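You operate a simulated robot arm through the tools that you are given. There is no shell and no other tool. Be economical: measure what you need, move in short steps, check, and stop when the job is done.

Carry out the task below with a simulated two-armed robot. There is one attempt and no reset: what you move stays moved.

Task
Hold the drip pan on the clear stretch of the work table steady with one hand, lift the white bundle out of it with the other and set it down on the clear stretch of the work table.

Only the result counts: the job must be done as asked and must still hold three seconds after the hand-in. Knocking over, shifting, dropping, spilling or breaking anything else fails it.

Robot
Two 7-joint arms with two-finger parallel grippers on one trunk, on a base that drives. Base frame: it is fixed to the floor where the robot stands at the start and does not move with it; the origin is under the middle of the robot, x ahead of it, y to its left, z up; the surface under the hand at the start is at about z = 0.8. Readings come in m, degrees, newtons and seconds.
The left shoulder is at the start at [0.05, 0.177, 1.104], the right one opposite. With the tool pointing down near the work surface each hand reaches from about 0.22 to 0.7 m from the robot's upright axis, wherever it stands, measured 20 degrees to its own side. Places, roughly: clear stretch of the work table [0.5, 0.1, 0.8]. Payload 3.43 kg a hand.
The tool frame of a hand sits at the grasp point between the pads (the TCP): z along the fingers, y along the line on which they close. The tips reach 0.034 m beyond it. Largest opening 0.128 m; finger width 0.024, thickness 0.012; the body of the gripper, 0.048 by 0.13 m, starts 0.096 m behind the TCP.
Orientation is told as [roll, pitch, yaw] about the base's x, y, z axes, in that order, counted from this pose: with the fingers straight down and closing along the base's y, the tool's x points along the base's -x, its y along +y and its z along -z.

Tools
- The arms move only by the tool servo_tool. It takes "left_series", "right_series" or both (then of equal length, played together; a hand with none holds still); each is a list of rows, each a list of 7 numbers: the shift along the tool's x, y, z in m, then the turn, a rotation vector about the tool's x, y, z in degrees, then the closure in counts, from 0 (fully open) to 255 (shut). In form: [[tx, ty, tz, ax, ay, az, hand], ...]. A call has 1 to 12 rows; each row is the pose to reach, as a shift and turn from the pose commanded when the call began, along the tool's axes at that moment. A row lasts 0.2 s, in which the tool goes at most 0.05 m and 8.6 degrees; a call with a longer step from one row to the next is refused whole, and so is a gripper value outside its range. A pose out of reach is approached as far as the arm can. The call stops where the force on the tool passes 40 N (or 10 N more than at its start, if that is more) or the arm is blocked; 0.2 s more then pass. The fingers move at their own pace (about 0.108 m/s each) and stop on an object; they squeeze with about 32 N. The grip force told is the motor's: it shows also when the fingers shut on nothing. Time passes only in rows, and 0.2 s behind the last, so rows that repeat a pose let the fingers close. The reply holds the time, the measured pose of the TCP, the force on the tool along the base axes, the opening and the grip force, in the units named above and with some noise, with the torque about the TCP (base axes, N m) and any sound that the robot's microphone picked up, and new pictures: "pictures" is both (left out), scene, wrist or none (wrist: the cameras of the hands that moved).
- Cameras (640 x 400 px; columns grow to the right, rows downward): "scene" is now at [0.151, 0.0042, 1.2496]; the picture's right is [0.05, -1.00, 0.00], its down [-0.71, -0.04, -0.70] and it looks along [0.70, 0.04, -0.71] (base axes); focal length 214 px, centre (320, 200). "left" rides on the left gripper at [0.076, 0.011, -0.16] in its tool frame; the picture's right is [-0.15, 0.99, 0.00], its down [-0.88, -0.13, -0.46] and it looks along [-0.45, -0.07, 0.89] (tool axes); focal length 234 px, centre (320, 200). "right" rides on the right gripper at [0.076, -0.011, -0.16] in its tool frame; the picture's right is [0.15, 0.99, 0.00], its down [-0.88, 0.13, -0.46] and it looks along [-0.45, 0.07, 0.89] (tool axes); focal length 234 px, centre (320, 200).
- slide_trunk(by): slides the trunk up (or, below 0, down) by that many m; the arms and the scene camera ride with it, the base frame stays. It gives what a move gives, with no picture.
- steer(legs): drives the robot by 1 to 6 legs, each [ahead, turn to the left] in m and degrees, along the robot's own axes; the way and the turn of a leg run together, so that a leg with both is an arc; at most 1.5 m and 180 degrees a leg. The arms and the cameras ride along, it lands a little off, and it stops where it bumps. It gives what a move gives, and a new picture of the scene camera.
- pan_tilt(pan, tilt): turns the head with the scene camera to pan (to the left, within 80 degrees either way) and tilt (down, from -29 to 69), counted from straight ahead of the robot. It gives what a move gives, and a new picture of the scene camera.
- pixel_to_xyz(camera, pixels): there is no depth. For up to 12 entries [column, row, z] of the newest picture of that camera ("zoom" is the newest enlarged one), the place [x, y] in the base frame at which the ray of that pixel passes the height z, good to about 0.002 m. The clock stands still meanwhile.
- inspect(camera, box): a new picture of the part [left, top, right, bottom] of that camera's present view, enlarged. The clock stands still meanwhile.
- finish_job(): hands the job in; it is judged then, once.

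Work in short steps. Measure before you move; look again where a grasp or a placing could have gone wrong, and mend it. You have 80 turns and 260 pictures in all, those below and enlarged ones among them. Open the grippers and draw the arms clear of the work before you hand the job in, unless the task says otherwise; then end with one line.

The tools are called after "Request:" as a command line: name --argument value ..., lists and objects as JSON in quotes. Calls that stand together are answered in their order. servo_tool: Moves the arms, as the interface text tells. Its arguments: {"type":"object","properties":{"left_series":{"type":"array","items":{"type":"array","items":{"type":"number"}}},"right_series":{"type":"array","items":{"type":"array","items":{"type":"number"}}},"pictures":{"type":"string","enum":["both","scene","wrist","none"]}},"required":[]} The other tools are called the same way: slide_trunk (by) slides the trunk up or down; steer (legs) drives the base; pan_tilt (pan, tilt) turns the head that bears the scene camera; pixel_to_xyz (camera, pixels) gives the place at which the rays of pixels pass given heights; inspect (camera, box) takes an enlarged picture of a part of a camera's view; finish_job () hands the job in.

At the start:

```text
t: 0.0
left_ee_pos: [0.4887, 0.1129, 1.0386]
left_ee_rot: [0.0, -0.1, 0.1]
left_ft_force: [0.1, 0.1, -0.1]
left_torque: [-0.01, 0.03, -0.02]
left_finger_gap: 0.1281
left_grasp_force: 0.2
right_ee_pos: [0.3906, -0.2024, 1.1362]
right_ee_rot: [0.1, 0.0, 0.0]
right_ft_force: [-0.1, 0.8, 0.3]
right_torque: [-0.01, 0.02, -0.02]
right_finger_gap: 0.1278
right_grasp_force: 0.0
trunk travel left (down, up): [-0.275, 0.126]
robot x, y, heading: [-0.001, 0.0013, -0.1]
head pan, tilt: [3.1, 45.4]
```

scene: 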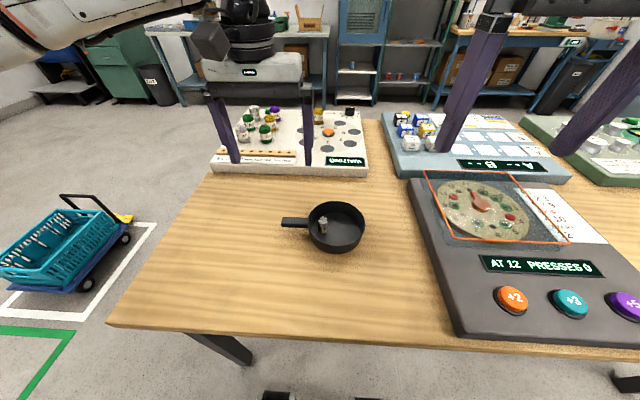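
right: 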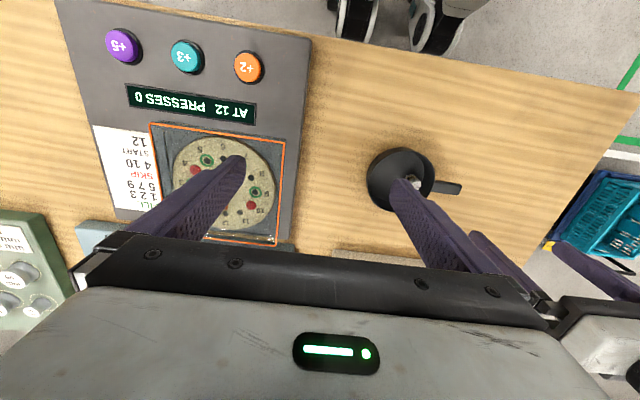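
left: 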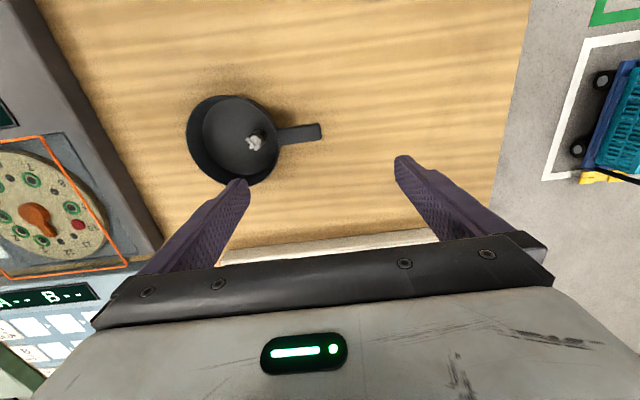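

The pan sits around scene (337,228) with its handle to the left (295,222), and a small grey-white bundle inside at (323,225). I zoom in and measure.

Request:
inspect --camera "scene" --box '[270, 180, 380, 260]'

Request:
inspect --camera "left" --box '[170, 80, 340, 190]'

Request:
pixel_to_xyz --camera "scene" --pixels '[[308, 223, 0.83], [283, 221, 0.83], [338, 204, 0.84], [335, 254, 0.8], [364, 226, 0.84], [323, 236, 0.81], [323, 218, 0.84]]'

Request:
pixel_to_xyz --camera "left" --pixels '[[254, 142, 0.84], [254, 142, 0.82], [280, 135, 0.83], [321, 131, 0.83], [187, 135, 0.84], [240, 185, 0.84], [240, 96, 0.84]]'

```text
5.00 times, centred on (325, 220) of scene
```

zoom: 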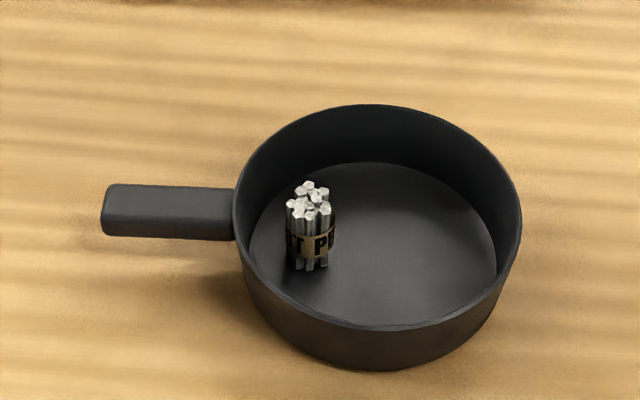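

```text
3.64 times, centred on (255, 135) of left
```

zoom: 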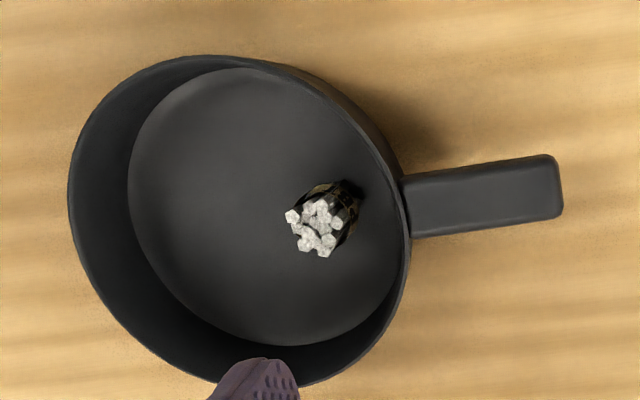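

```text
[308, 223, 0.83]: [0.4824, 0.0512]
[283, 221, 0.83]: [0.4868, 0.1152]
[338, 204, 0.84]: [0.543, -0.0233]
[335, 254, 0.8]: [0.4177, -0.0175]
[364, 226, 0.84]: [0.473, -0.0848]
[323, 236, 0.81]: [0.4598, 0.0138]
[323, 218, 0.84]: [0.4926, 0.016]
```

```text
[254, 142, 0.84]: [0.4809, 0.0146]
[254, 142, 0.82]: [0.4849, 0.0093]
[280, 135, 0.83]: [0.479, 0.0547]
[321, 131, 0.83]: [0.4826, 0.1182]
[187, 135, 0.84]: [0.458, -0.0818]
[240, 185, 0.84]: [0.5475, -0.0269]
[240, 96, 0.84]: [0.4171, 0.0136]
```

Next I triangulate heights (rim, handle top, bundle top) using several z guesses in the scene and left views.

Request:
pixel_to_xyz --camera "scene" --pixels '[[338, 254, 0.8], [338, 245.6, 0.83], [338, 245.6, 0.845], [281.6, 217, 0.82], [281.6, 217, 0.84], [281.6, 226.5, 0.82], [308, 217.5, 0.83], [308, 228, 0.83], [323, 219, 0.85], [323, 219, 0.86], [323, 233.6, 0.805], [335, 200.8, 0.84]]'

Request:
pixel_to_xyz --camera "left" --pixels '[[254.4, 140.4, 0.85], [254.4, 140.4, 0.86], [319.5, 122.5, 0.82], [319.5, 122.5, 0.84], [321.5, 139, 0.82], [321.5, 139, 0.84], [279.5, 128.5, 0.83], [279.5, 145, 0.83], [262.5, 130, 0.805]]'

Request:
pixel_to_xyz --camera "right" --pixels '[[461, 183, 0.82], [461, 183, 0.84], [458, 195, 0.82], [458, 195, 0.84]]'

```text
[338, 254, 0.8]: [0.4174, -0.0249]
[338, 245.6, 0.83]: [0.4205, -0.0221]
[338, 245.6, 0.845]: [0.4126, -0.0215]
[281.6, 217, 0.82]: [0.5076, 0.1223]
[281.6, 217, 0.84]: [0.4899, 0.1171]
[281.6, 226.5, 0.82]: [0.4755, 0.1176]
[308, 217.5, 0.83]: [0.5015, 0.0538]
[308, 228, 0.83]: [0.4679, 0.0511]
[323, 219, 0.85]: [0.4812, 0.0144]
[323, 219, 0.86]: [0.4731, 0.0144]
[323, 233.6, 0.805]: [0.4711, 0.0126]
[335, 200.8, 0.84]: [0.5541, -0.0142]
```

```text
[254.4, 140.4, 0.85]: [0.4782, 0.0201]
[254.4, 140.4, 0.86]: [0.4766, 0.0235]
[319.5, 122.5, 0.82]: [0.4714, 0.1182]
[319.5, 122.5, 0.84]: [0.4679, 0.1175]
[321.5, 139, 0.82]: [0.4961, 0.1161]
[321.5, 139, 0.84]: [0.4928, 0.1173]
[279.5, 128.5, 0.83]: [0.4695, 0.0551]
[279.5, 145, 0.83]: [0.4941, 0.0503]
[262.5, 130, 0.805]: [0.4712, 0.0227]
```

```text
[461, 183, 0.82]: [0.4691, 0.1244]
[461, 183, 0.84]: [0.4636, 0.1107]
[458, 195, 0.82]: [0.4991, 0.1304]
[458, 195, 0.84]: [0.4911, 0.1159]
```

Handle: top z≈0.838, x 0.469–0.494, y 0.052–0.117. Bundle: about (0.479, 0.017), top z≈0.853. I'll turn both hands so they close along x, with the cameras facing outwards.

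Request:
servo_tool --left_series '[[0, 0, 0, 0, 0, 8.2, 0], [0, 0, 0, 0, 0, 16.4, 0], [0, 0, 0, 0, 0, 24.6, 0], [0, 0.01, 0, 0, 0, 32.8, 0], [0, 0.02, 0, 0, 0, 41, 0], [0, 0.03, 0, 0, 0, 49.2, 60], [0, 0.04, 0, 0, 0, 57.4, 100], [0, 0.05, 0, 0, 0, 65.6, 130], [0, 0.06, 0, 0, 0, 73.8, 130], [0, 0.06, 0, 0, 0, 82, 130], [0, 0.06, 0, 0, 0, 90, 130]]' --right_series '[[0, 0, 0, 0, 0, -8.2, 0], [0, 0, 0, 0, 0, -16.4, 0], [0, 0, 0, 0, 0, -24.6, 0], [0, 0, 0, 0, 0, -32.8, 0], [0, 0, 0, 0, 0, -41, 0], [0, 0, 0, 0, 0, -49.2, 60], [0, 0, 0, 0, 0, -57.4, 100], [0, 0, 0, 0, 0, -65.6, 140], [0, 0, 0, 0, 0, -73.8, 150], [0, 0, 0, 0, 0, -82, 150], [0, 0, 0, 0, 0, -90, 150]]' --pictures "scene"

```text
t: 2.4
left_ee_pos: [0.322, 0.0922, 1.016]
left_ee_rot: [0.2, 0.0, -89.3]
left_ft_force: [0.9, 0.4, 0.7]
left_torque: [0.03, 0.0, 0.01]
left_finger_gap: 0.0627
left_grasp_force: 0.0
left hand out of reach, approached as far as the arm can: row 7, 8, 9, 10, 11
right_ee_pos: [0.2887, -0.1231, 1.0977]
right_ee_rot: [-0.1, -0.1, 89.8]
right_ft_force: [-1.0, 0.0, -0.3]
right_torque: [0.0, 0.03, 0.04]
right_finger_gap: 0.0526
right_grasp_force: 0.1
right hand out of reach, approached as far as the arm can: row 7, 8, 9, 10, 11
trunk travel left (down, up): [-0.275, 0.126]
robot x, y, heading: [0.0016, -0.0002, 0.1]
head pan, tilt: [3.1, 45.4]
```

scene: 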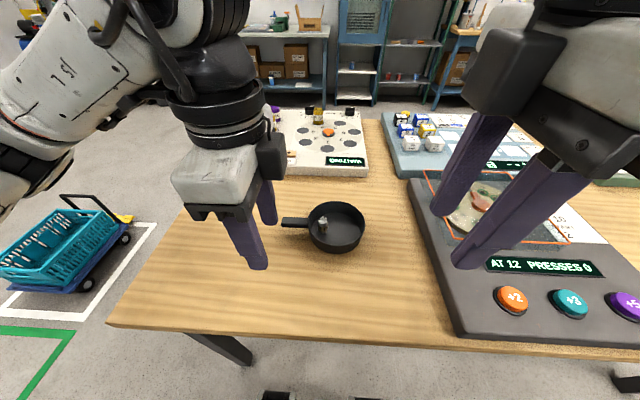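

Both hands reached the yaw but drifted in position from reach limits. I move the left towards above the handle with the outward lean and see whether it follows.

Request:
servo_tool --left_series '[[0.01, 0.03, 0.01, 0, -6, 0, 130], [0.02, 0.06, 0.02, 0, -12, 0, 130], [0.03, 0.09, 0.03, 0, -18, 0, 130], [0.04, 0.12, 0.04, 0, -24, 0, 130], [0.05, 0.16, 0.05, 0, -30, 0, 130]]' --pictures "scene"

```text
t: 3.6
left_ee_pos: [0.3006, 0.0894, 1.0718]
left_ee_rot: [-0.3, -27.6, -88.8]
left_ft_force: [-0.7, 1.3, 0.3]
left_torque: [-0.11, -0.01, 0.02]
left_finger_gap: 0.0626
left_grasp_force: 0.1
left hand out of reach, approached as far as the arm can: row 1, 2, 3, 4, 5
right_ee_pos: [0.2885, -0.1215, 1.0988]
right_ee_rot: [-0.1, 0.1, 89.9]
right_ft_force: [-0.1, 0.7, -1.1]
right_torque: [-0.1, -0.04, 0.01]
right_finger_gap: 0.0528
right_grasp_force: 0.0
trunk travel left (down, up): [-0.275, 0.126]
robot x, y, heading: [-0.0, 0.0031, -0.1]
head pan, tilt: [3.1, 45.4]
```

scene: 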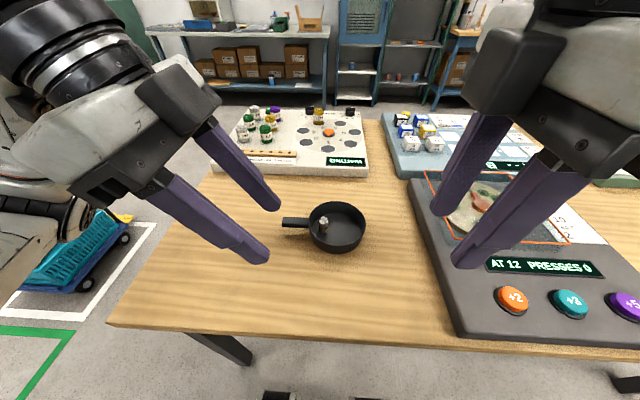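

The lean works, but x is stuck at 0.30: the outward yaw hits a wrist limit past about 55°. I'll try the opposite yaw by swinging each hand back the other way, and draw the right hand outwards as it turns.

Request:
servo_tool --left_series '[[0, 0, 0, 0, 0, -8.2, 130], [0, 0, 0, 0, 0, -16.4, 130], [0, 0, 0, 0, 0, -24.6, 130], [0, 0, 0, 0, 0, -32.8, 130], [0, 0, 0, 0, 0, -41, 130], [0, 0, 0, 0, 0, -49.2, 130], [0, 0, 0, 0, 0, -57.4, 130], [0, 0, 0, 0, 0, -65.6, 130], [0, 0, 0, 0, 0, -73.8, 130], [0, 0, 0, 0, 0, -82, 130], [0, 0, 0, 0, 0, -90, 130]]' --right_series '[[0.01, -0.01, 0, 0, 0, 8.2, 150], [0.02, -0.02, 0, 0, 0, 16.4, 150], [0.03, -0.03, 0, 0, 0, 24.6, 150], [0.04, -0.04, 0, 0, 0, 32.8, 150], [0.05, -0.05, 0, 0, 0, 41, 150], [0.06, -0.06, 0, 0, 0, 49.2, 150], [0.07, -0.07, 0, 0, 0, 57.4, 150], [0.08, -0.08, 0, 0, 0, 65.6, 150], [0.08, -0.08, 0, 0, 0, 73.8, 150], [0.08, -0.08, 0, 0, 0, 82, 150], [0.08, -0.08, 0, 0, 0, 90, 150]]' --pictures "scene"

```text
t: 6.0
left_ee_pos: [0.2976, 0.0811, 1.0762]
left_ee_rot: [-30.0, 0.0, 0.2]
left_ft_force: [-0.1, 0.8, 0.1]
left_torque: [0.05, 0.0, 0.01]
left_finger_gap: 0.0626
left_grasp_force: 0.2
right_ee_pos: [0.3664, -0.2101, 1.096]
right_ee_rot: [0.1, -0.1, -0.3]
right_ft_force: [0.1, -1.2, -1.3]
right_torque: [0.03, 0.03, 0.0]
right_finger_gap: 0.0528
right_grasp_force: 0.1
trunk travel left (down, up): [-0.275, 0.126]
robot x, y, heading: [0.0034, 0.0029, 0.1]
head pan, tilt: [3.1, 45.4]
```

scene: 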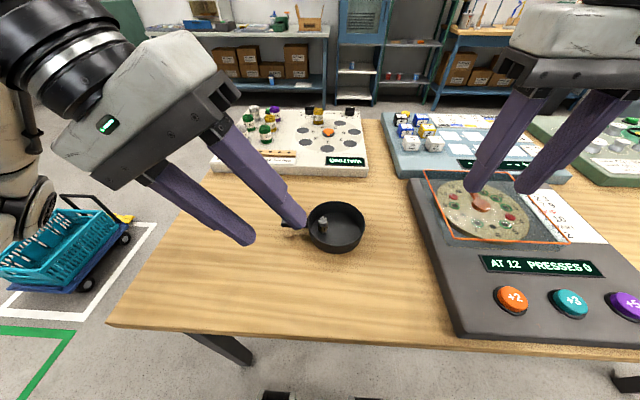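

Now continue to the inward yaws (left +90, right −90) while moving the left hand forward and outward.

Request:
servo_tool --left_series '[[-0.015, 0.007, -0.004, 0, 0, -8.2, 130], [-0.03, 0.014, -0.008, 0, 0, -16.4, 130], [-0.045, 0.021, -0.012, 0, 0, -24.6, 130], [-0.06, 0.028, -0.016, 0, 0, -32.8, 130], [-0.075, 0.035, -0.02, 0, 0, -41, 130], [-0.09, 0.042, -0.024, 0, 0, -49.2, 130], [-0.105, 0.049, -0.028, 0, 0, -57.4, 130], [-0.12, 0.056, -0.032, 0, 0, -65.6, 130], [-0.135, 0.063, -0.036, 0, 0, -73.8, 130], [-0.15, 0.069, -0.04, 0, 0, -82, 130], [-0.15, 0.069, -0.04, 0, 0, -90, 130]]' --right_series '[[0, 0, 0, 0, 0, 8.2, 150], [0, 0, 0, 0, 0, 16.4, 150], [0, 0, 0, 0, 0, 24.6, 150], [0, 0, 0, 0, 0, 32.8, 150], [0, 0, 0, 0, 0, 41, 150], [0, 0, 0, 0, 0, 49.2, 150], [0, 0, 0, 0, 0, 57.4, 150], [0, 0, 0, 0, 0, 65.6, 150], [0, 0, 0, 0, 0, 73.8, 150], [0, 0, 0, 0, 0, 82, 150], [0, 0, 0, 0, 0, 90, 150]]' --pictures "scene"

```text
t: 8.4
left_ee_pos: [0.4456, 0.1604, 1.0748]
left_ee_rot: [0.0, 29.9, 90.2]
left_ft_force: [-0.1, 0.7, 0.3]
left_torque: [0.01, -0.01, 0.01]
left_finger_gap: 0.0628
left_grasp_force: 0.0
right_ee_pos: [0.3671, -0.2103, 1.0956]
right_ee_rot: [0.1, 0.2, -90.2]
right_ft_force: [-0.4, -0.4, -0.6]
right_torque: [0.01, 0.01, 0.0]
right_finger_gap: 0.0528
right_grasp_force: 0.1
trunk travel left (down, up): [-0.275, 0.126]
robot x, y, heading: [0.0017, -0.0011, -0.1]
head pan, tilt: [3.1, 45.4]
```

scene: 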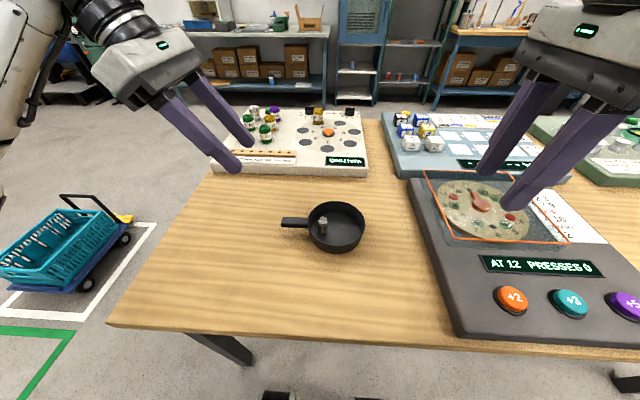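

Inward yaws are reachable. I lower the left hand to about (0.481, 0.16, 0.955) as a check point.

Request:
servo_tool --left_series '[[-0.015, -0.01, 0.026, 0, 0, 0, 130], [-0.03, -0.02, 0.052, 0, 0, 0, 130], [-0.045, -0.03, 0.078, 0, 0, 0, 130], [-0.06, -0.0355, 0.104, 0, 0, 0, 130], [-0.06, -0.0355, 0.104, 0, 0, 0, 130]]'

```text
t: 9.6
left_ee_pos: [0.4829, 0.1612, 0.9539]
left_ee_rot: [-0.2, 29.9, 90.0]
left_ft_force: [0.5, -1.2, 0.3]
left_torque: [0.01, 0.0, 0.03]
left_finger_gap: 0.0628
left_grasp_force: 0.0
right_ee_pos: [0.3676, -0.2116, 1.0954]
right_ee_rot: [0.0, 0.0, -90.0]
right_ft_force: [0.1, -0.5, 0.3]
right_torque: [0.0, -0.02, -0.01]
right_finger_gap: 0.0526
right_grasp_force: 0.1
trunk travel left (down, up): [-0.275, 0.126]
robot x, y, heading: [0.0011, -0.0038, 0.0]
head pan, tilt: [3.1, 45.4]
```

scene: 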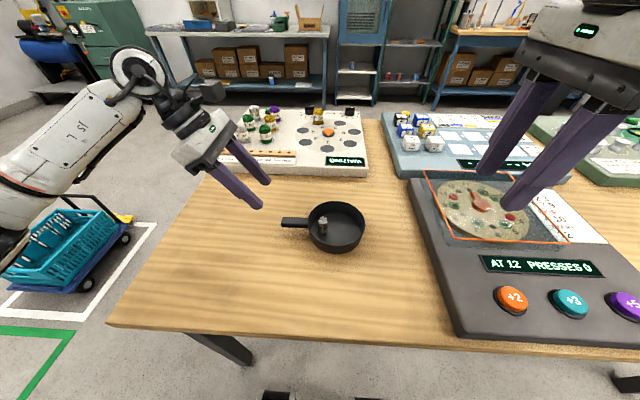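
left: 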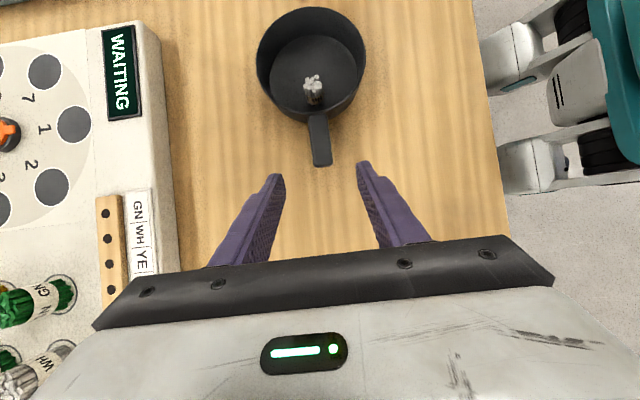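

The handle (320,140) lies in line between the fingers. I verify its position from this closer view, along with the bundle's.

Request:
pixel_to_xyz --camera "left" --pixels '[[311, 165, 0.835], [331, 163, 0.835], [307, 118, 0.835], [326, 114, 0.835], [312, 81, 0.853], [313, 102, 0.81], [303, 92, 0.84], [321, 92, 0.84]]'

Request:
inspect --camera "left" --box '[240, 0, 400, 100]'

```text
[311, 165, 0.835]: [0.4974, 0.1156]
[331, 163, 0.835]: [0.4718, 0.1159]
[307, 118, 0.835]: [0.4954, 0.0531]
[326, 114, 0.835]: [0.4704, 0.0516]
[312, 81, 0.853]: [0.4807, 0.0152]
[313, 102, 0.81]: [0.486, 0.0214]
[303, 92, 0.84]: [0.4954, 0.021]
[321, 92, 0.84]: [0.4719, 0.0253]
```

```text
4.00 times, centred on (320, 50) of left
```

zoom: 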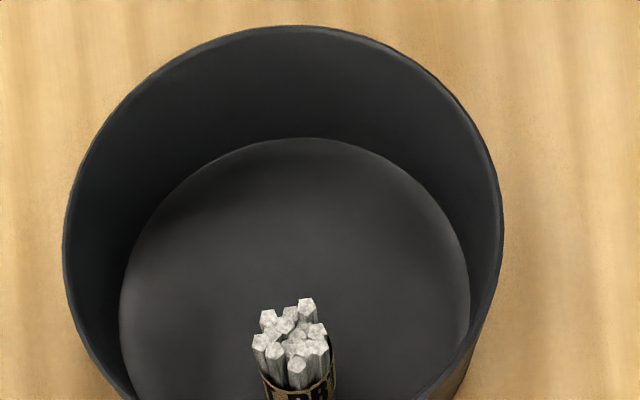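

Handle centre x≈0.484. I descend straight along the tool axis by 0.123 m to straddle it, then check.

Request:
servo_tool --left_series '[[0, 0, 0.03, 0, 0, 0, 130], [0, -0.001, 0.06, 0, 0, 0, 130], [0, -0.001, 0.085, 0, 0, 0, 130], [0, -0.001, 0.105, 0, 0, 0, 130], [0, -0.001, 0.115, 0, 0, 0, 130], [0, -0.001, 0.123, 0, 0, 0, 130], [0, -0.001, 0.123, 0, 0, 0, 130]]'

```text
t: 11.2
left_ee_pos: [0.4833, 0.0981, 0.8483]
left_ee_rot: [0.1, 29.9, 90.1]
left_ft_force: [-0.5, -0.2, 0.5]
left_torque: [-0.01, 0.02, -0.02]
left_finger_gap: 0.0627
left_grasp_force: 0.1
right_ee_pos: [0.3685, -0.2114, 1.0944]
right_ee_rot: [0.1, 0.1, -89.9]
right_ft_force: [1.3, -0.7, -0.6]
right_torque: [-0.02, 0.0, -0.05]
right_finger_gap: 0.0529
right_grasp_force: 0.1
trunk travel left (down, up): [-0.275, 0.126]
robot x, y, heading: [0.0026, 0.0042, 0.2]
head pan, tilt: [3.1, 45.4]
```

scene: 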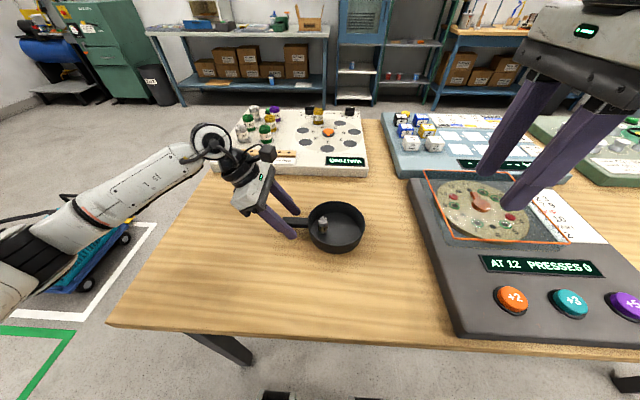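
left: 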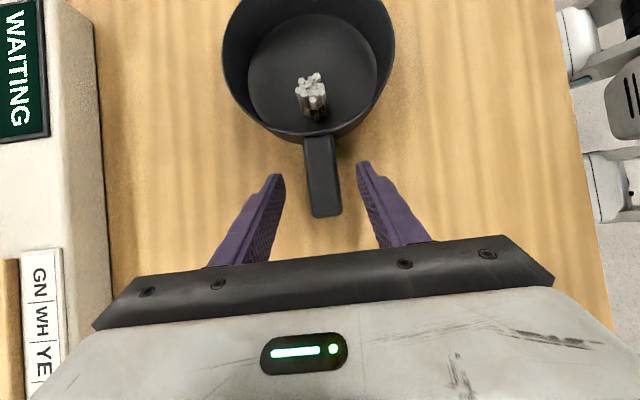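

Handle is between the fingers and centred. Closing the left hand gently on it.

Request:
servo_tool --left_series '[[0, 0, 0, 0, 0, 0, 150], [0, 0, 0, 0, 0, 0, 170], [0, 0, 0, 0, 0, 0, 190], [0, 0, 0, 0, 0, 0, 210], [0, 0, 0, 0, 0, 0, 255], [0, 0, 0, 0, 0, 0, 255]]'

```text
t: 12.6
left_ee_pos: [0.4841, 0.0985, 0.8492]
left_ee_rot: [0.0, 30.0, 90.0]
left_ft_force: [-0.8, -0.2, 0.7]
left_torque: [-0.03, 0.09, -0.12]
left_finger_gap: 0.0251
left_grasp_force: 32.2
right_ee_pos: [0.3684, -0.2099, 1.0962]
right_ee_rot: [0.0, 0.1, -90.0]
right_ft_force: [-0.5, 0.5, -0.6]
right_torque: [-0.01, -0.01, -0.01]
right_finger_gap: 0.0526
right_grasp_force: 0.0
trunk travel left (down, up): [-0.275, 0.126]
robot x, y, heading: [-0.0044, 0.0001, 0.0]
head pan, tilt: [3.1, 45.4]
```

scene: 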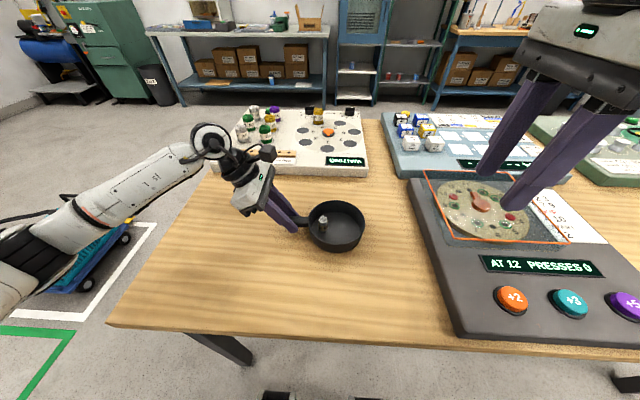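
left: 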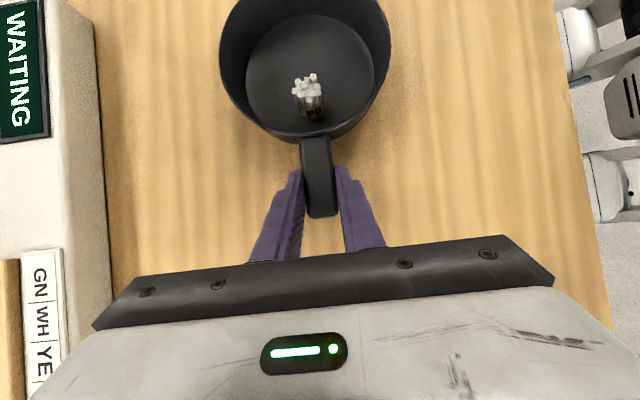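

Left grips the handle (gap 25 mm, 32 N). Now bring the right hand over the bundle, leaning 25° outward, to hover about 0.13 m back along its axis with a narrowed gap.

Request:
servo_tool --right_series '[[0.02, 0.015, 0, 0, 5, 0, 179], [0.045, 0.03, 0.02, 0, 10, 0, 179], [0.07, 0.05, 0.04, 0, 15, 0, 179], [0.095, 0.07, 0.06, 0, 20, 0, 179], [0.12, 0.09, 0.08, 0, 25, 0, 179], [0.145, 0.105, 0.105, 0, 25, 0, 179], [0.165, 0.114, 0.128, 0, 25, 0, 179], [0.165, 0.114, 0.128, 0, 25, 0, 179]]'

```text
t: 14.4
left_ee_pos: [0.4835, 0.0986, 0.8482]
left_ee_rot: [0.0, 30.1, 90.1]
left_ft_force: [-0.1, -0.5, 1.4]
left_torque: [-0.02, 0.02, -0.02]
left_finger_gap: 0.0255
left_grasp_force: 31.9
right_ee_pos: [0.4842, -0.0445, 0.9702]
right_ee_rot: [0.1, 25.1, -90.0]
right_ft_force: [-0.3, -0.6, -0.4]
right_torque: [-0.01, 0.03, 0.01]
right_finger_gap: 0.038
right_grasp_force: 0.1
trunk travel left (down, up): [-0.275, 0.126]
robot x, y, heading: [0.0007, 0.001, 0.0]
head pan, tilt: [3.1, 45.4]
```

scene: 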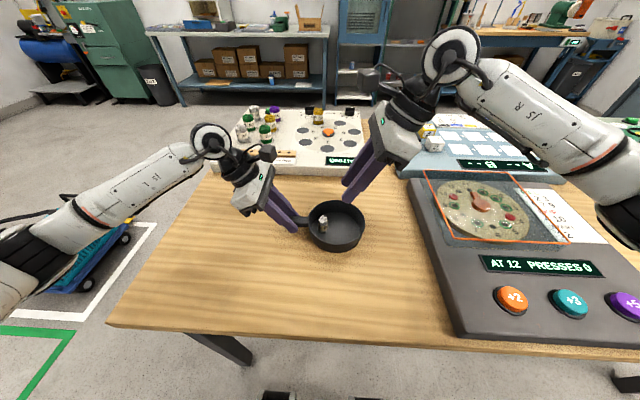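
right: 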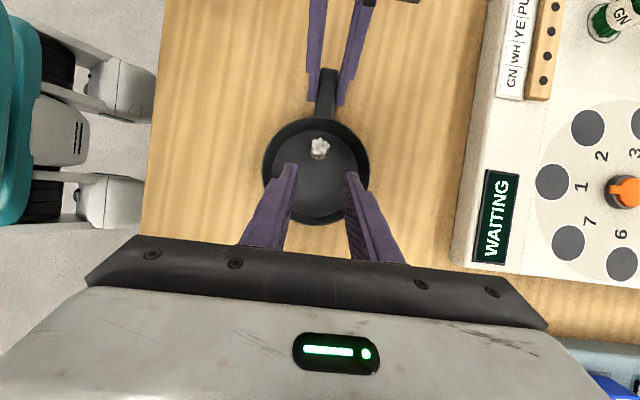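

The hand hovers with the bundle at about (320,148) between the finger lines. I zoom in and measure again.

Request:
inspect --camera "right" --box '[250, 100, 390, 187]'

Request:
inspect --camera "scene" --box '[280, 180, 390, 260]'

Request:
pixel_to_xyz --camera "right" --pixels '[[320, 148, 0.853], [320, 148, 0.83], [263, 168, 0.84], [370, 168, 0.84], [316, 117, 0.84]]'

```text
4.57 times, centred on (320, 144) of right
```

zoom: 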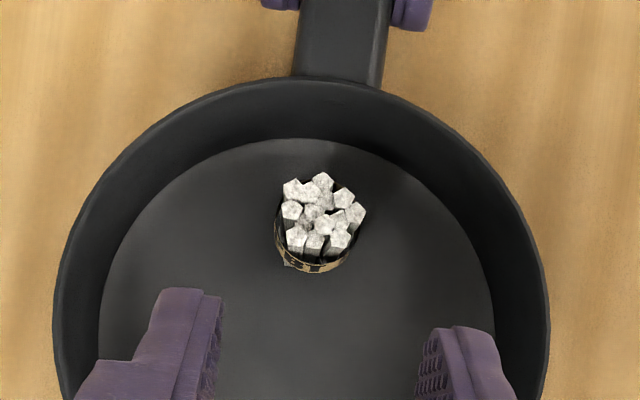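

```text
5.00 times, centred on (335, 220) of scene
```

zoom: 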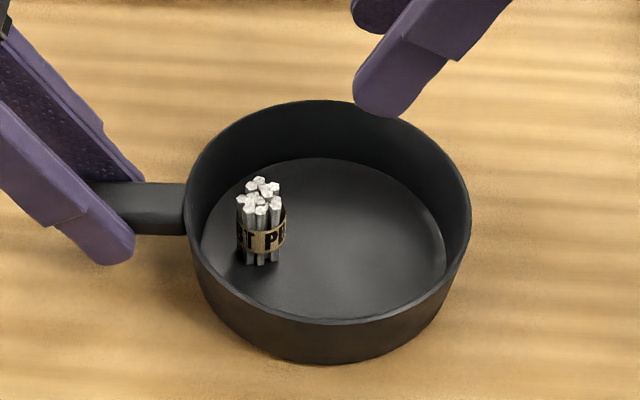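

```text
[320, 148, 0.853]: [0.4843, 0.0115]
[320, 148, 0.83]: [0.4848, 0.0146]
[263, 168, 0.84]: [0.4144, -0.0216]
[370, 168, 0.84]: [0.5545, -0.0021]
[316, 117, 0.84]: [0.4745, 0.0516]
```

Bundle axis at about (0.4845, 0.013) and 24 mm wide; inner pan radius ≈0.065 around y≈−0.017. I approach along the axis to 0.05 m short and look.

Request:
servo_tool --right_series '[[-0.004, 0, 0.03, 0, 0, 0, 179], [-0.0073, 0, 0.06, 0, 0, 0, 179], [-0.0073, 0, 0.085, 0, 0, 0, 179], [-0.0073, 0, 0.085, 0, 0, 0, 179]]'

Request:
inspect --camera "scene" --box '[280, 180, 390, 260]'

```text
t: 15.4
left_ee_pos: [0.4841, 0.0982, 0.8489]
left_ee_rot: [-0.1, 30.0, 90.1]
left_ft_force: [-0.5, 0.6, -0.2]
left_torque: [0.0, 0.03, -0.05]
left_finger_gap: 0.0254
left_grasp_force: 32.5
right_ee_pos: [0.4802, -0.0143, 0.8879]
right_ee_rot: [0.0, 25.1, -90.0]
right_ft_force: [-0.3, 0.4, 0.2]
right_torque: [0.04, 0.02, 0.01]
right_finger_gap: 0.0382
right_grasp_force: 0.0
trunk travel left (down, up): [-0.275, 0.126]
robot x, y, heading: [0.0024, -0.0009, 0.1]
head pan, tilt: [3.1, 45.4]
```

scene: 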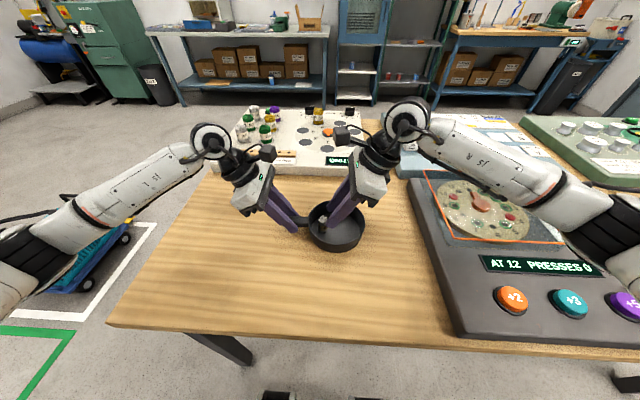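
right: 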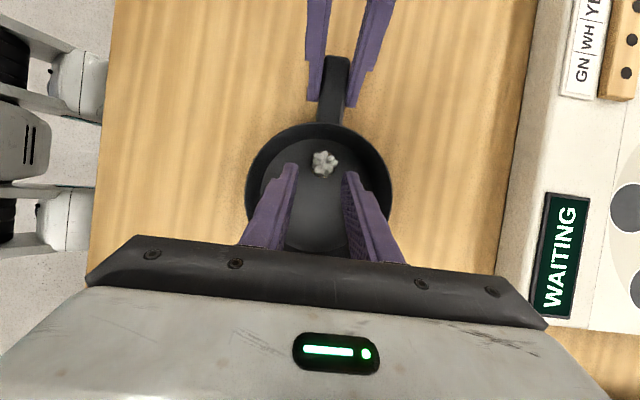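

```text
5.00 times, centred on (335, 220) of scene
```

zoom: 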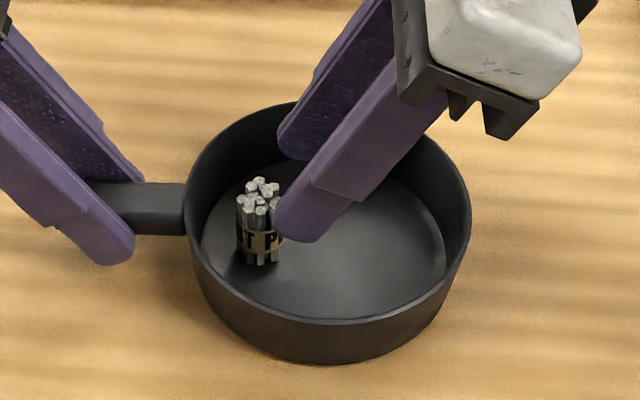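

The hand is ~4 mm short in x (bundle at (324,163), finger midpoint ≈320). Measuring the bundle again.

Request:
inspect --camera "right" --box '[240, 120, 400, 220]'

Request:
pixel_to_xyz --camera "right" --pixels '[[324, 163, 0.853], [324, 163, 0.84], [245, 195, 0.84], [393, 190, 0.84], [314, 124, 0.84]]'

```text
4.00 times, centred on (320, 170) of right
```

zoom: 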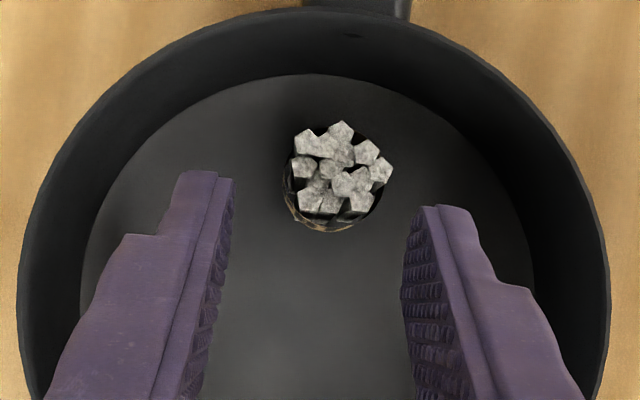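

```text
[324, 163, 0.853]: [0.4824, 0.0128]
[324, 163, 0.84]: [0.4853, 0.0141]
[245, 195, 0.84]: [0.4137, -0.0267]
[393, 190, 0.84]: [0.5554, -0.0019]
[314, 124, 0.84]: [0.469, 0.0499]
```

Shift +4 mm in x and go the remaining 0.042 m along the axis.

Request:
servo_tool --right_series '[[0, 0.004, 0.0, 0, 0, 0, 179], [0, 0.004, 0.015, 0, 0, 0, 179], [0, 0.004, 0.03, 0, 0, 0, 179], [0, 0.004, 0.042, 0, 0, 0, 179], [0, 0.004, 0.042, 0, 0, 0, 179]]'

Request:
inspect --camera "scene" --box '[280, 180, 390, 260]'

Request:
inspect --camera "right" --box '[240, 120, 400, 220]'

```text
t: 16.6
left_ee_pos: [0.4828, 0.0981, 0.849]
left_ee_rot: [-0.1, 30.1, 90.2]
left_ft_force: [-0.7, -0.2, 0.3]
left_torque: [0.01, 0.03, -0.05]
left_finger_gap: 0.0253
left_grasp_force: 31.9
right_ee_pos: [0.4852, 0.0023, 0.8491]
right_ee_rot: [0.2, 25.1, -90.0]
right_ft_force: [-0.4, -0.1, -0.3]
right_torque: [0.0, 0.01, -0.01]
right_finger_gap: 0.0381
right_grasp_force: 0.1
trunk travel left (down, up): [-0.275, 0.126]
robot x, y, heading: [0.0017, 0.0015, 0.1]
head pan, tilt: [3.1, 45.4]
```

scene: 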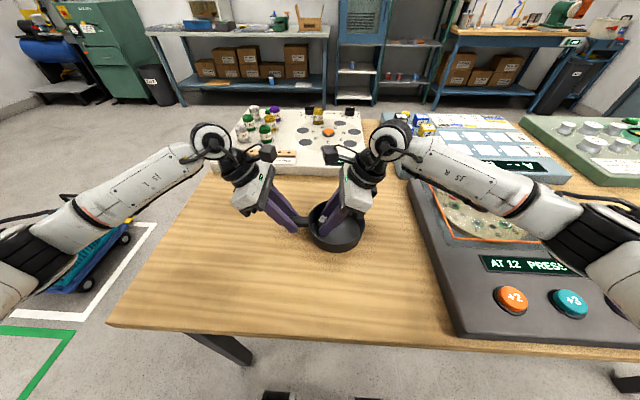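
right: 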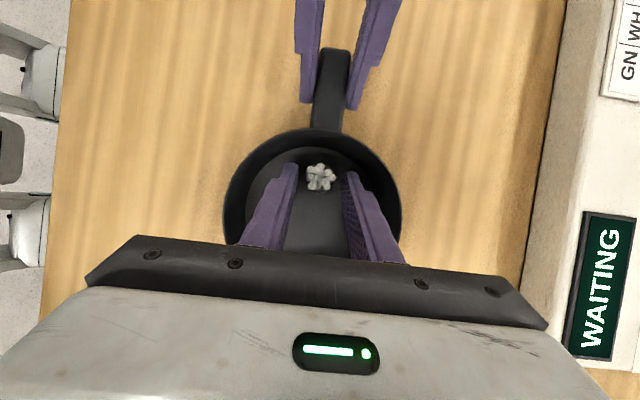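

```text
5.00 times, centred on (335, 220) of scene
```

zoom: 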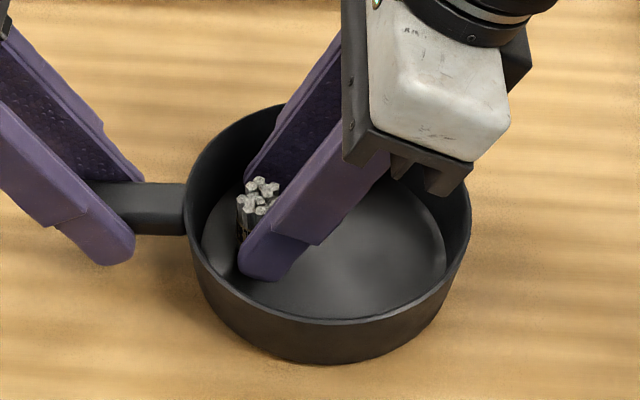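

```text
4.00 times, centred on (320, 170) of right
```

zoom: 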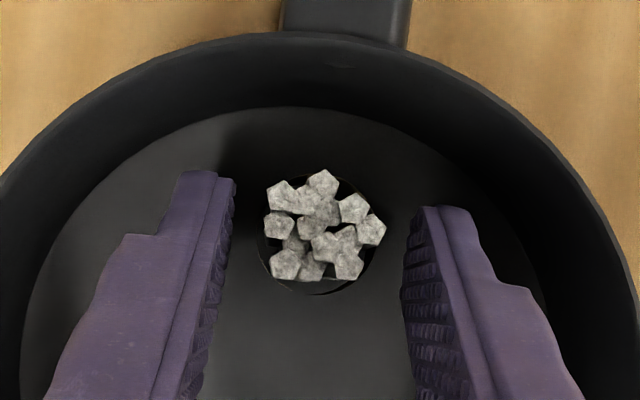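

Bundle is centred in x, but the fingers should reach ~6 mm further in +y for full pad cover; I shift and then close gently.

Request:
servo_tool --right_series '[[0.003, 0, 0.001, 0, 0, 0, 179], [0.006, 0, 0.002, 0, 0, 0, 179], [0.006, 0, 0.002, 0, 0, 0, 190], [0.006, 0, 0.002, 0, 0, 0, 200], [0.006, 0, 0.002, 0, 0, 0, 210], [0.006, 0, 0.002, 0, 0, 0, 225], [0.006, 0, 0.002, 0, 0, 0, 225]]'

Request:
inspect --camera "right" --box '[240, 120, 400, 220]'

```text
t: 18.2
left_ee_pos: [0.4839, 0.0977, 0.8491]
left_ee_rot: [-0.1, 30.0, 90.1]
left_ft_force: [-0.6, -0.1, 0.0]
left_torque: [0.03, 0.02, -0.01]
left_finger_gap: 0.0255
left_grasp_force: 31.9
right_ee_pos: [0.4857, 0.0071, 0.8504]
right_ee_rot: [0.1, 25.1, -90.1]
right_ft_force: [0.3, 0.6, 0.4]
right_torque: [0.01, 0.02, 0.04]
right_finger_gap: 0.0211
right_grasp_force: 31.9
trunk travel left (down, up): [-0.275, 0.126]
robot x, y, heading: [-0.0013, 0.0032, -0.2]
head pan, tilt: [3.1, 45.4]
```

scene: 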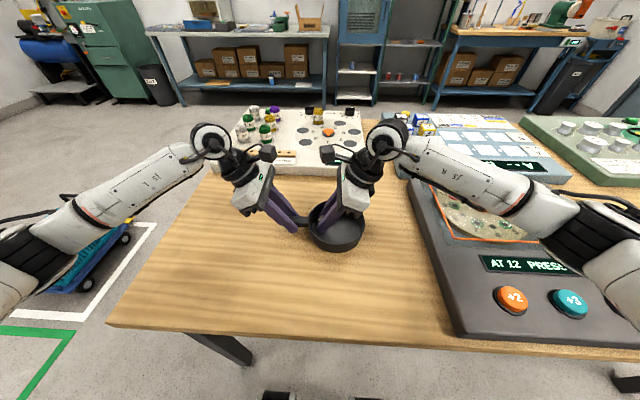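
right: 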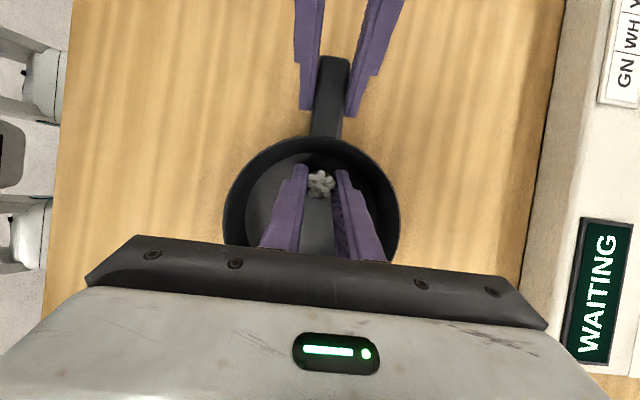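

```text
4.00 times, centred on (320, 170) of right
```

zoom: 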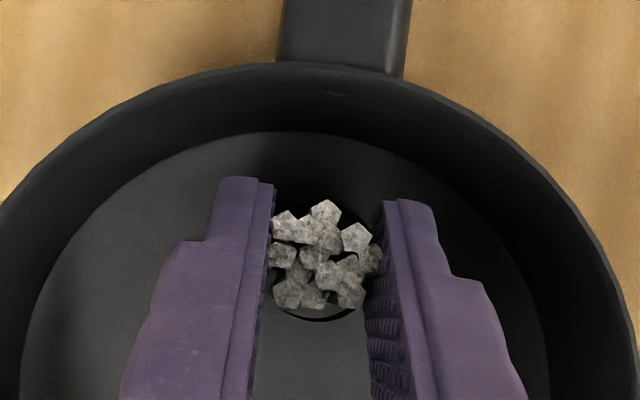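

Bundle is gripped (gap 21 mm, 32 N). Lift straight up 0.10 m slowly.

Request:
servo_tool --right_series '[[0.0085, 0, -0.009, 0, 0, 0, 235], [0.0105, 0, -0.018, 0, 0, 0, 235], [0.0165, 0, -0.031, 0, 0, 0, 235], [0.0229, 0, -0.045, 0, 0, 0, 235], [0.0314, 0, -0.0635, 0, 0, 0, 235], [0.04, 0, -0.081, 0, 0, 0, 235], [0.048, 0, -0.099, 0, 0, 0, 235], [0.048, 0, -0.099, 0, 0, 0, 235]]'

Request:
inspect --camera "scene" --box '[270, 150, 400, 250]'

```text
t: 20.0
left_ee_pos: [0.4819, 0.0984, 0.8493]
left_ee_rot: [0.0, 30.0, 90.1]
left_ft_force: [0.2, 0.6, 0.9]
left_torque: [0.0, 0.01, 0.0]
left_finger_gap: 0.0256
left_grasp_force: 31.8
right_ee_pos: [0.4856, 0.0076, 0.9605]
right_ee_rot: [0.1, 25.0, -89.9]
right_ft_force: [0.0, 1.1, -0.5]
right_torque: [-0.02, 0.01, 0.0]
right_finger_gap: 0.0212
right_grasp_force: 31.8
trunk travel left (down, up): [-0.275, 0.126]
robot x, y, heading: [-0.0027, 0.001, -0.0]
head pan, tilt: [3.1, 45.4]
```

scene: 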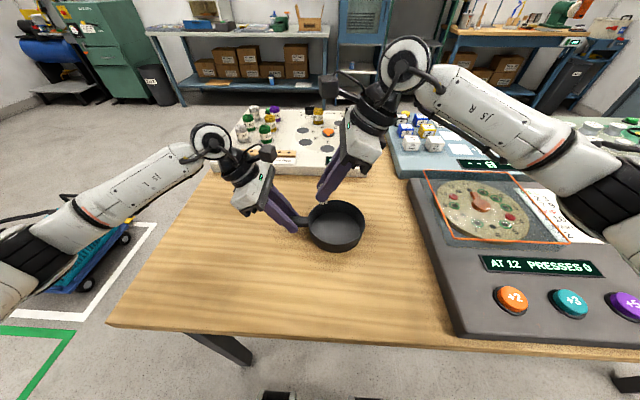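
right: 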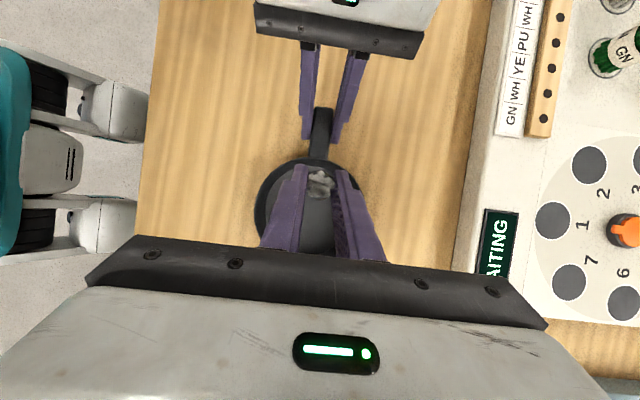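

```text
4.00 times, centred on (335, 200) of scene
```

zoom: 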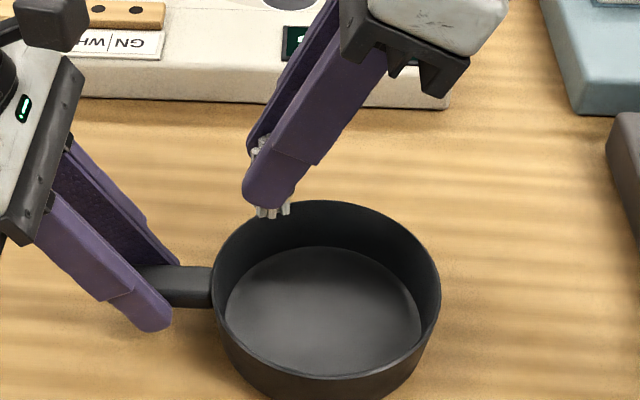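

The bundle hangs upright, clear of the pan, and the pan has not moved. Carry it toward the robot to x≈0.345 over the clear near part of the table; first measure table edges there.

Request:
pixel_to_xyz --camera "scene" --pixels '[[330, 280, 0.8], [330, 324, 0.8], [435, 280, 0.8], [330, 255, 0.8]]'

Request:
servo_tool --right_series '[[0, -0.02, 0, 0, 0, 0, 235], [0, -0.045, 0, 0, 0, 0, 235], [0, -0.07, 0, 0, 0, 0, 235], [0, -0.095, 0, 0, 0, 0, 235], [0, -0.12, 0, 0, 0, 0, 235], [0, -0.138, 0, 0, 0, 0, 235], [0, -0.138, 0, 0, 0, 0, 235]]'

Request:
inspect --camera "scene" --box '[250, 170, 410, 290]'

```text
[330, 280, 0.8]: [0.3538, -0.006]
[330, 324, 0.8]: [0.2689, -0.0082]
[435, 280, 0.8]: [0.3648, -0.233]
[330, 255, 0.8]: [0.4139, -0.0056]
```

```text
t: 21.6
left_ee_pos: [0.4839, 0.0994, 0.8483]
left_ee_rot: [0.0, 30.1, 90.1]
left_ft_force: [-0.4, 1.1, 0.4]
left_torque: [-0.01, 0.01, -0.01]
left_finger_gap: 0.0255
left_grasp_force: 31.5
right_ee_pos: [0.3461, 0.0087, 0.9604]
right_ee_rot: [0.1, 25.0, -90.0]
right_ft_force: [-0.2, 0.6, 0.2]
right_torque: [0.03, -0.02, 0.02]
right_finger_gap: 0.0214
right_grasp_force: 32.5
trunk travel left (down, up): [-0.275, 0.126]
robot x, y, heading: [-0.0013, 0.0019, -0.1]
head pan, tilt: [3.1, 45.4]
```

scene: 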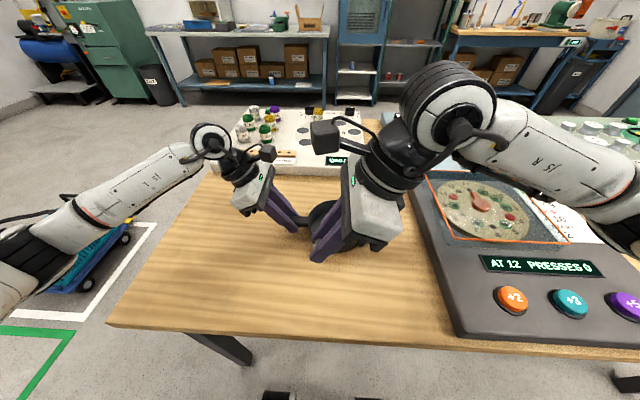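
right: 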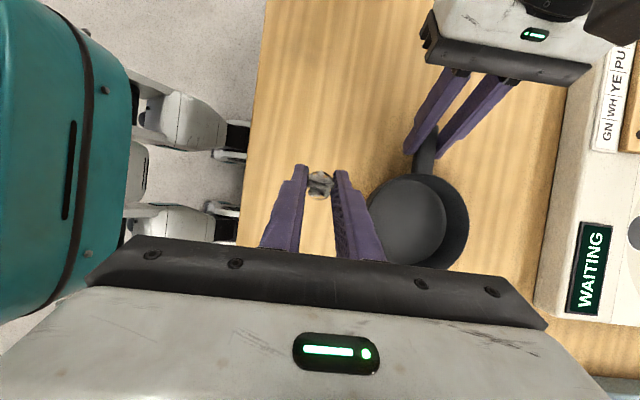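

```text
3.33 times, centred on (330, 230) of scene
```

zoom: 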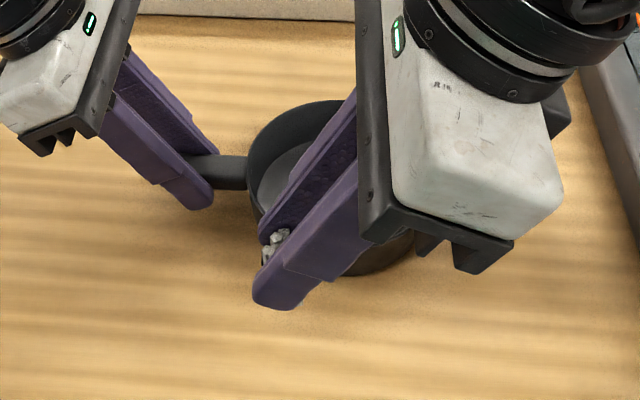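

Table edge here is x≈0.27, so (0.346, 0.01) is clear. Lower 0.10 m straight down to just above the surface.

Request:
servo_tool --right_series '[[-0.0106, 0, 0.0227, 0, 0, 0, 235], [-0.0211, 0, 0.0453, 0, 0, 0, 235], [-0.0317, 0, 0.068, 0, 0, 0, 235], [-0.038, 0, 0.0816, 0, 0, 0, 235], [-0.0427, 0, 0.0915, 0, 0, 0, 235], [-0.0427, 0, 0.0915, 0, 0, 0, 235]]'

Request:
inspect --camera "right" --box '[240, 120, 400, 220]'

Request:
inspect --camera "scene" --box '[250, 200, 410, 300]'

```text
t: 23.0
left_ee_pos: [0.4835, 0.0995, 0.8494]
left_ee_rot: [0.0, 29.9, 90.1]
left_ft_force: [0.5, 0.8, 1.3]
left_torque: [0.03, -0.02, -0.04]
left_finger_gap: 0.0251
left_grasp_force: 31.9
right_ee_pos: [0.3467, 0.0089, 0.8587]
right_ee_rot: [0.1, 25.1, -90.0]
right_ft_force: [0.0, 0.4, -0.3]
right_torque: [0.01, -0.01, 0.0]
right_finger_gap: 0.0213
right_grasp_force: 31.6
trunk travel left (down, up): [-0.275, 0.126]
robot x, y, heading: [0.0027, 0.0004, 0.0]
head pan, tilt: [3.1, 45.4]
```

scene: 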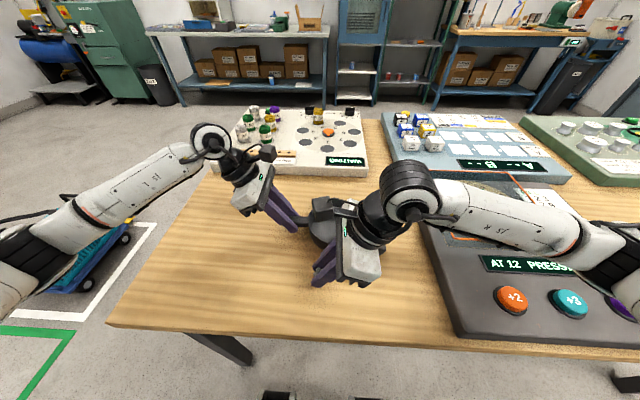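
right: 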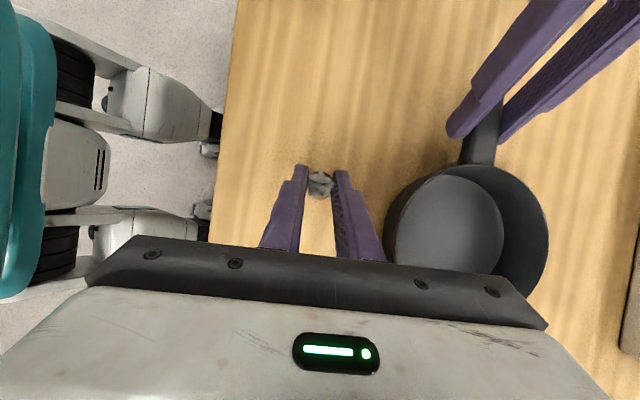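

```text
4.00 times, centred on (320, 170) of right
```

zoom: 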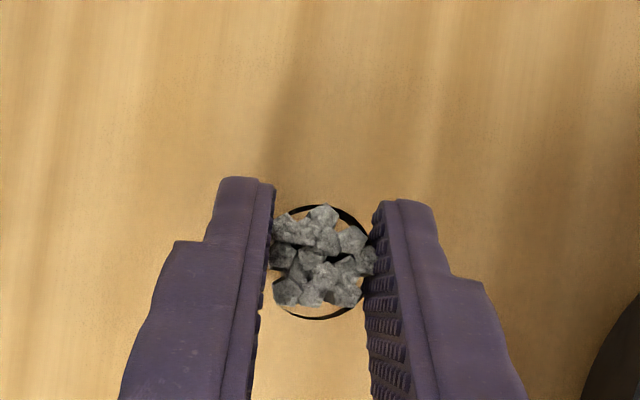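

```text
4.00 times, centred on (330, 250) of scene
```

zoom: 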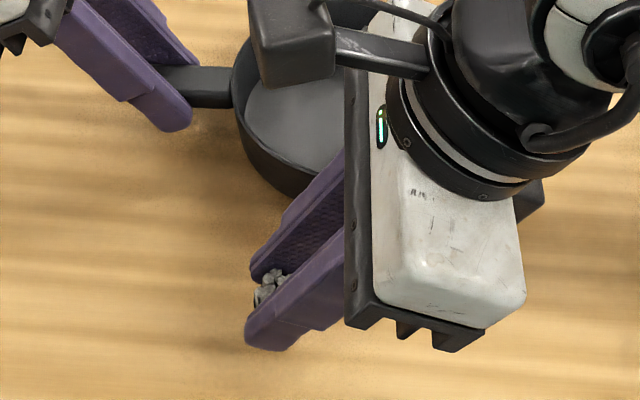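

Now creep down in 2 mm rows while watching the vertical force for contact.

Request:
servo_tool --right_series '[[-0.0008, 0, 0.0018, 0, 0, 0, 235], [-0.0017, 0, 0.0036, 0, 0, 0, 235], [-0.0025, 0, 0.0054, 0, 0, 0, 235], [-0.0034, 0, 0.0072, 0, 0, 0, 235], [-0.0034, 0, 0.0072, 0, 0, 0, 235]]' --pictures "none"

```text
t: 24.2
left_ee_pos: [0.4832, 0.0988, 0.8504]
left_ee_rot: [-0.1, 30.0, 90.1]
left_ft_force: [-1.0, 0.6, -0.1]
left_torque: [0.14, -0.03, -0.03]
left_finger_gap: 0.0253
left_grasp_force: 31.5
right_ee_pos: [0.3475, 0.0102, 0.8522]
right_ee_rot: [0.3, 25.3, -89.9]
right_ft_force: [0.8, -0.7, 19.4]
right_torque: [0.07, -0.04, -0.03]
right_finger_gap: 0.021
right_grasp_force: 31.6
trunk travel left (down, up): [-0.275, 0.126]
robot x, y, heading: [0.0006, 0.0002, 0.2]
head pan, tilt: [3.1, 45.4]
```

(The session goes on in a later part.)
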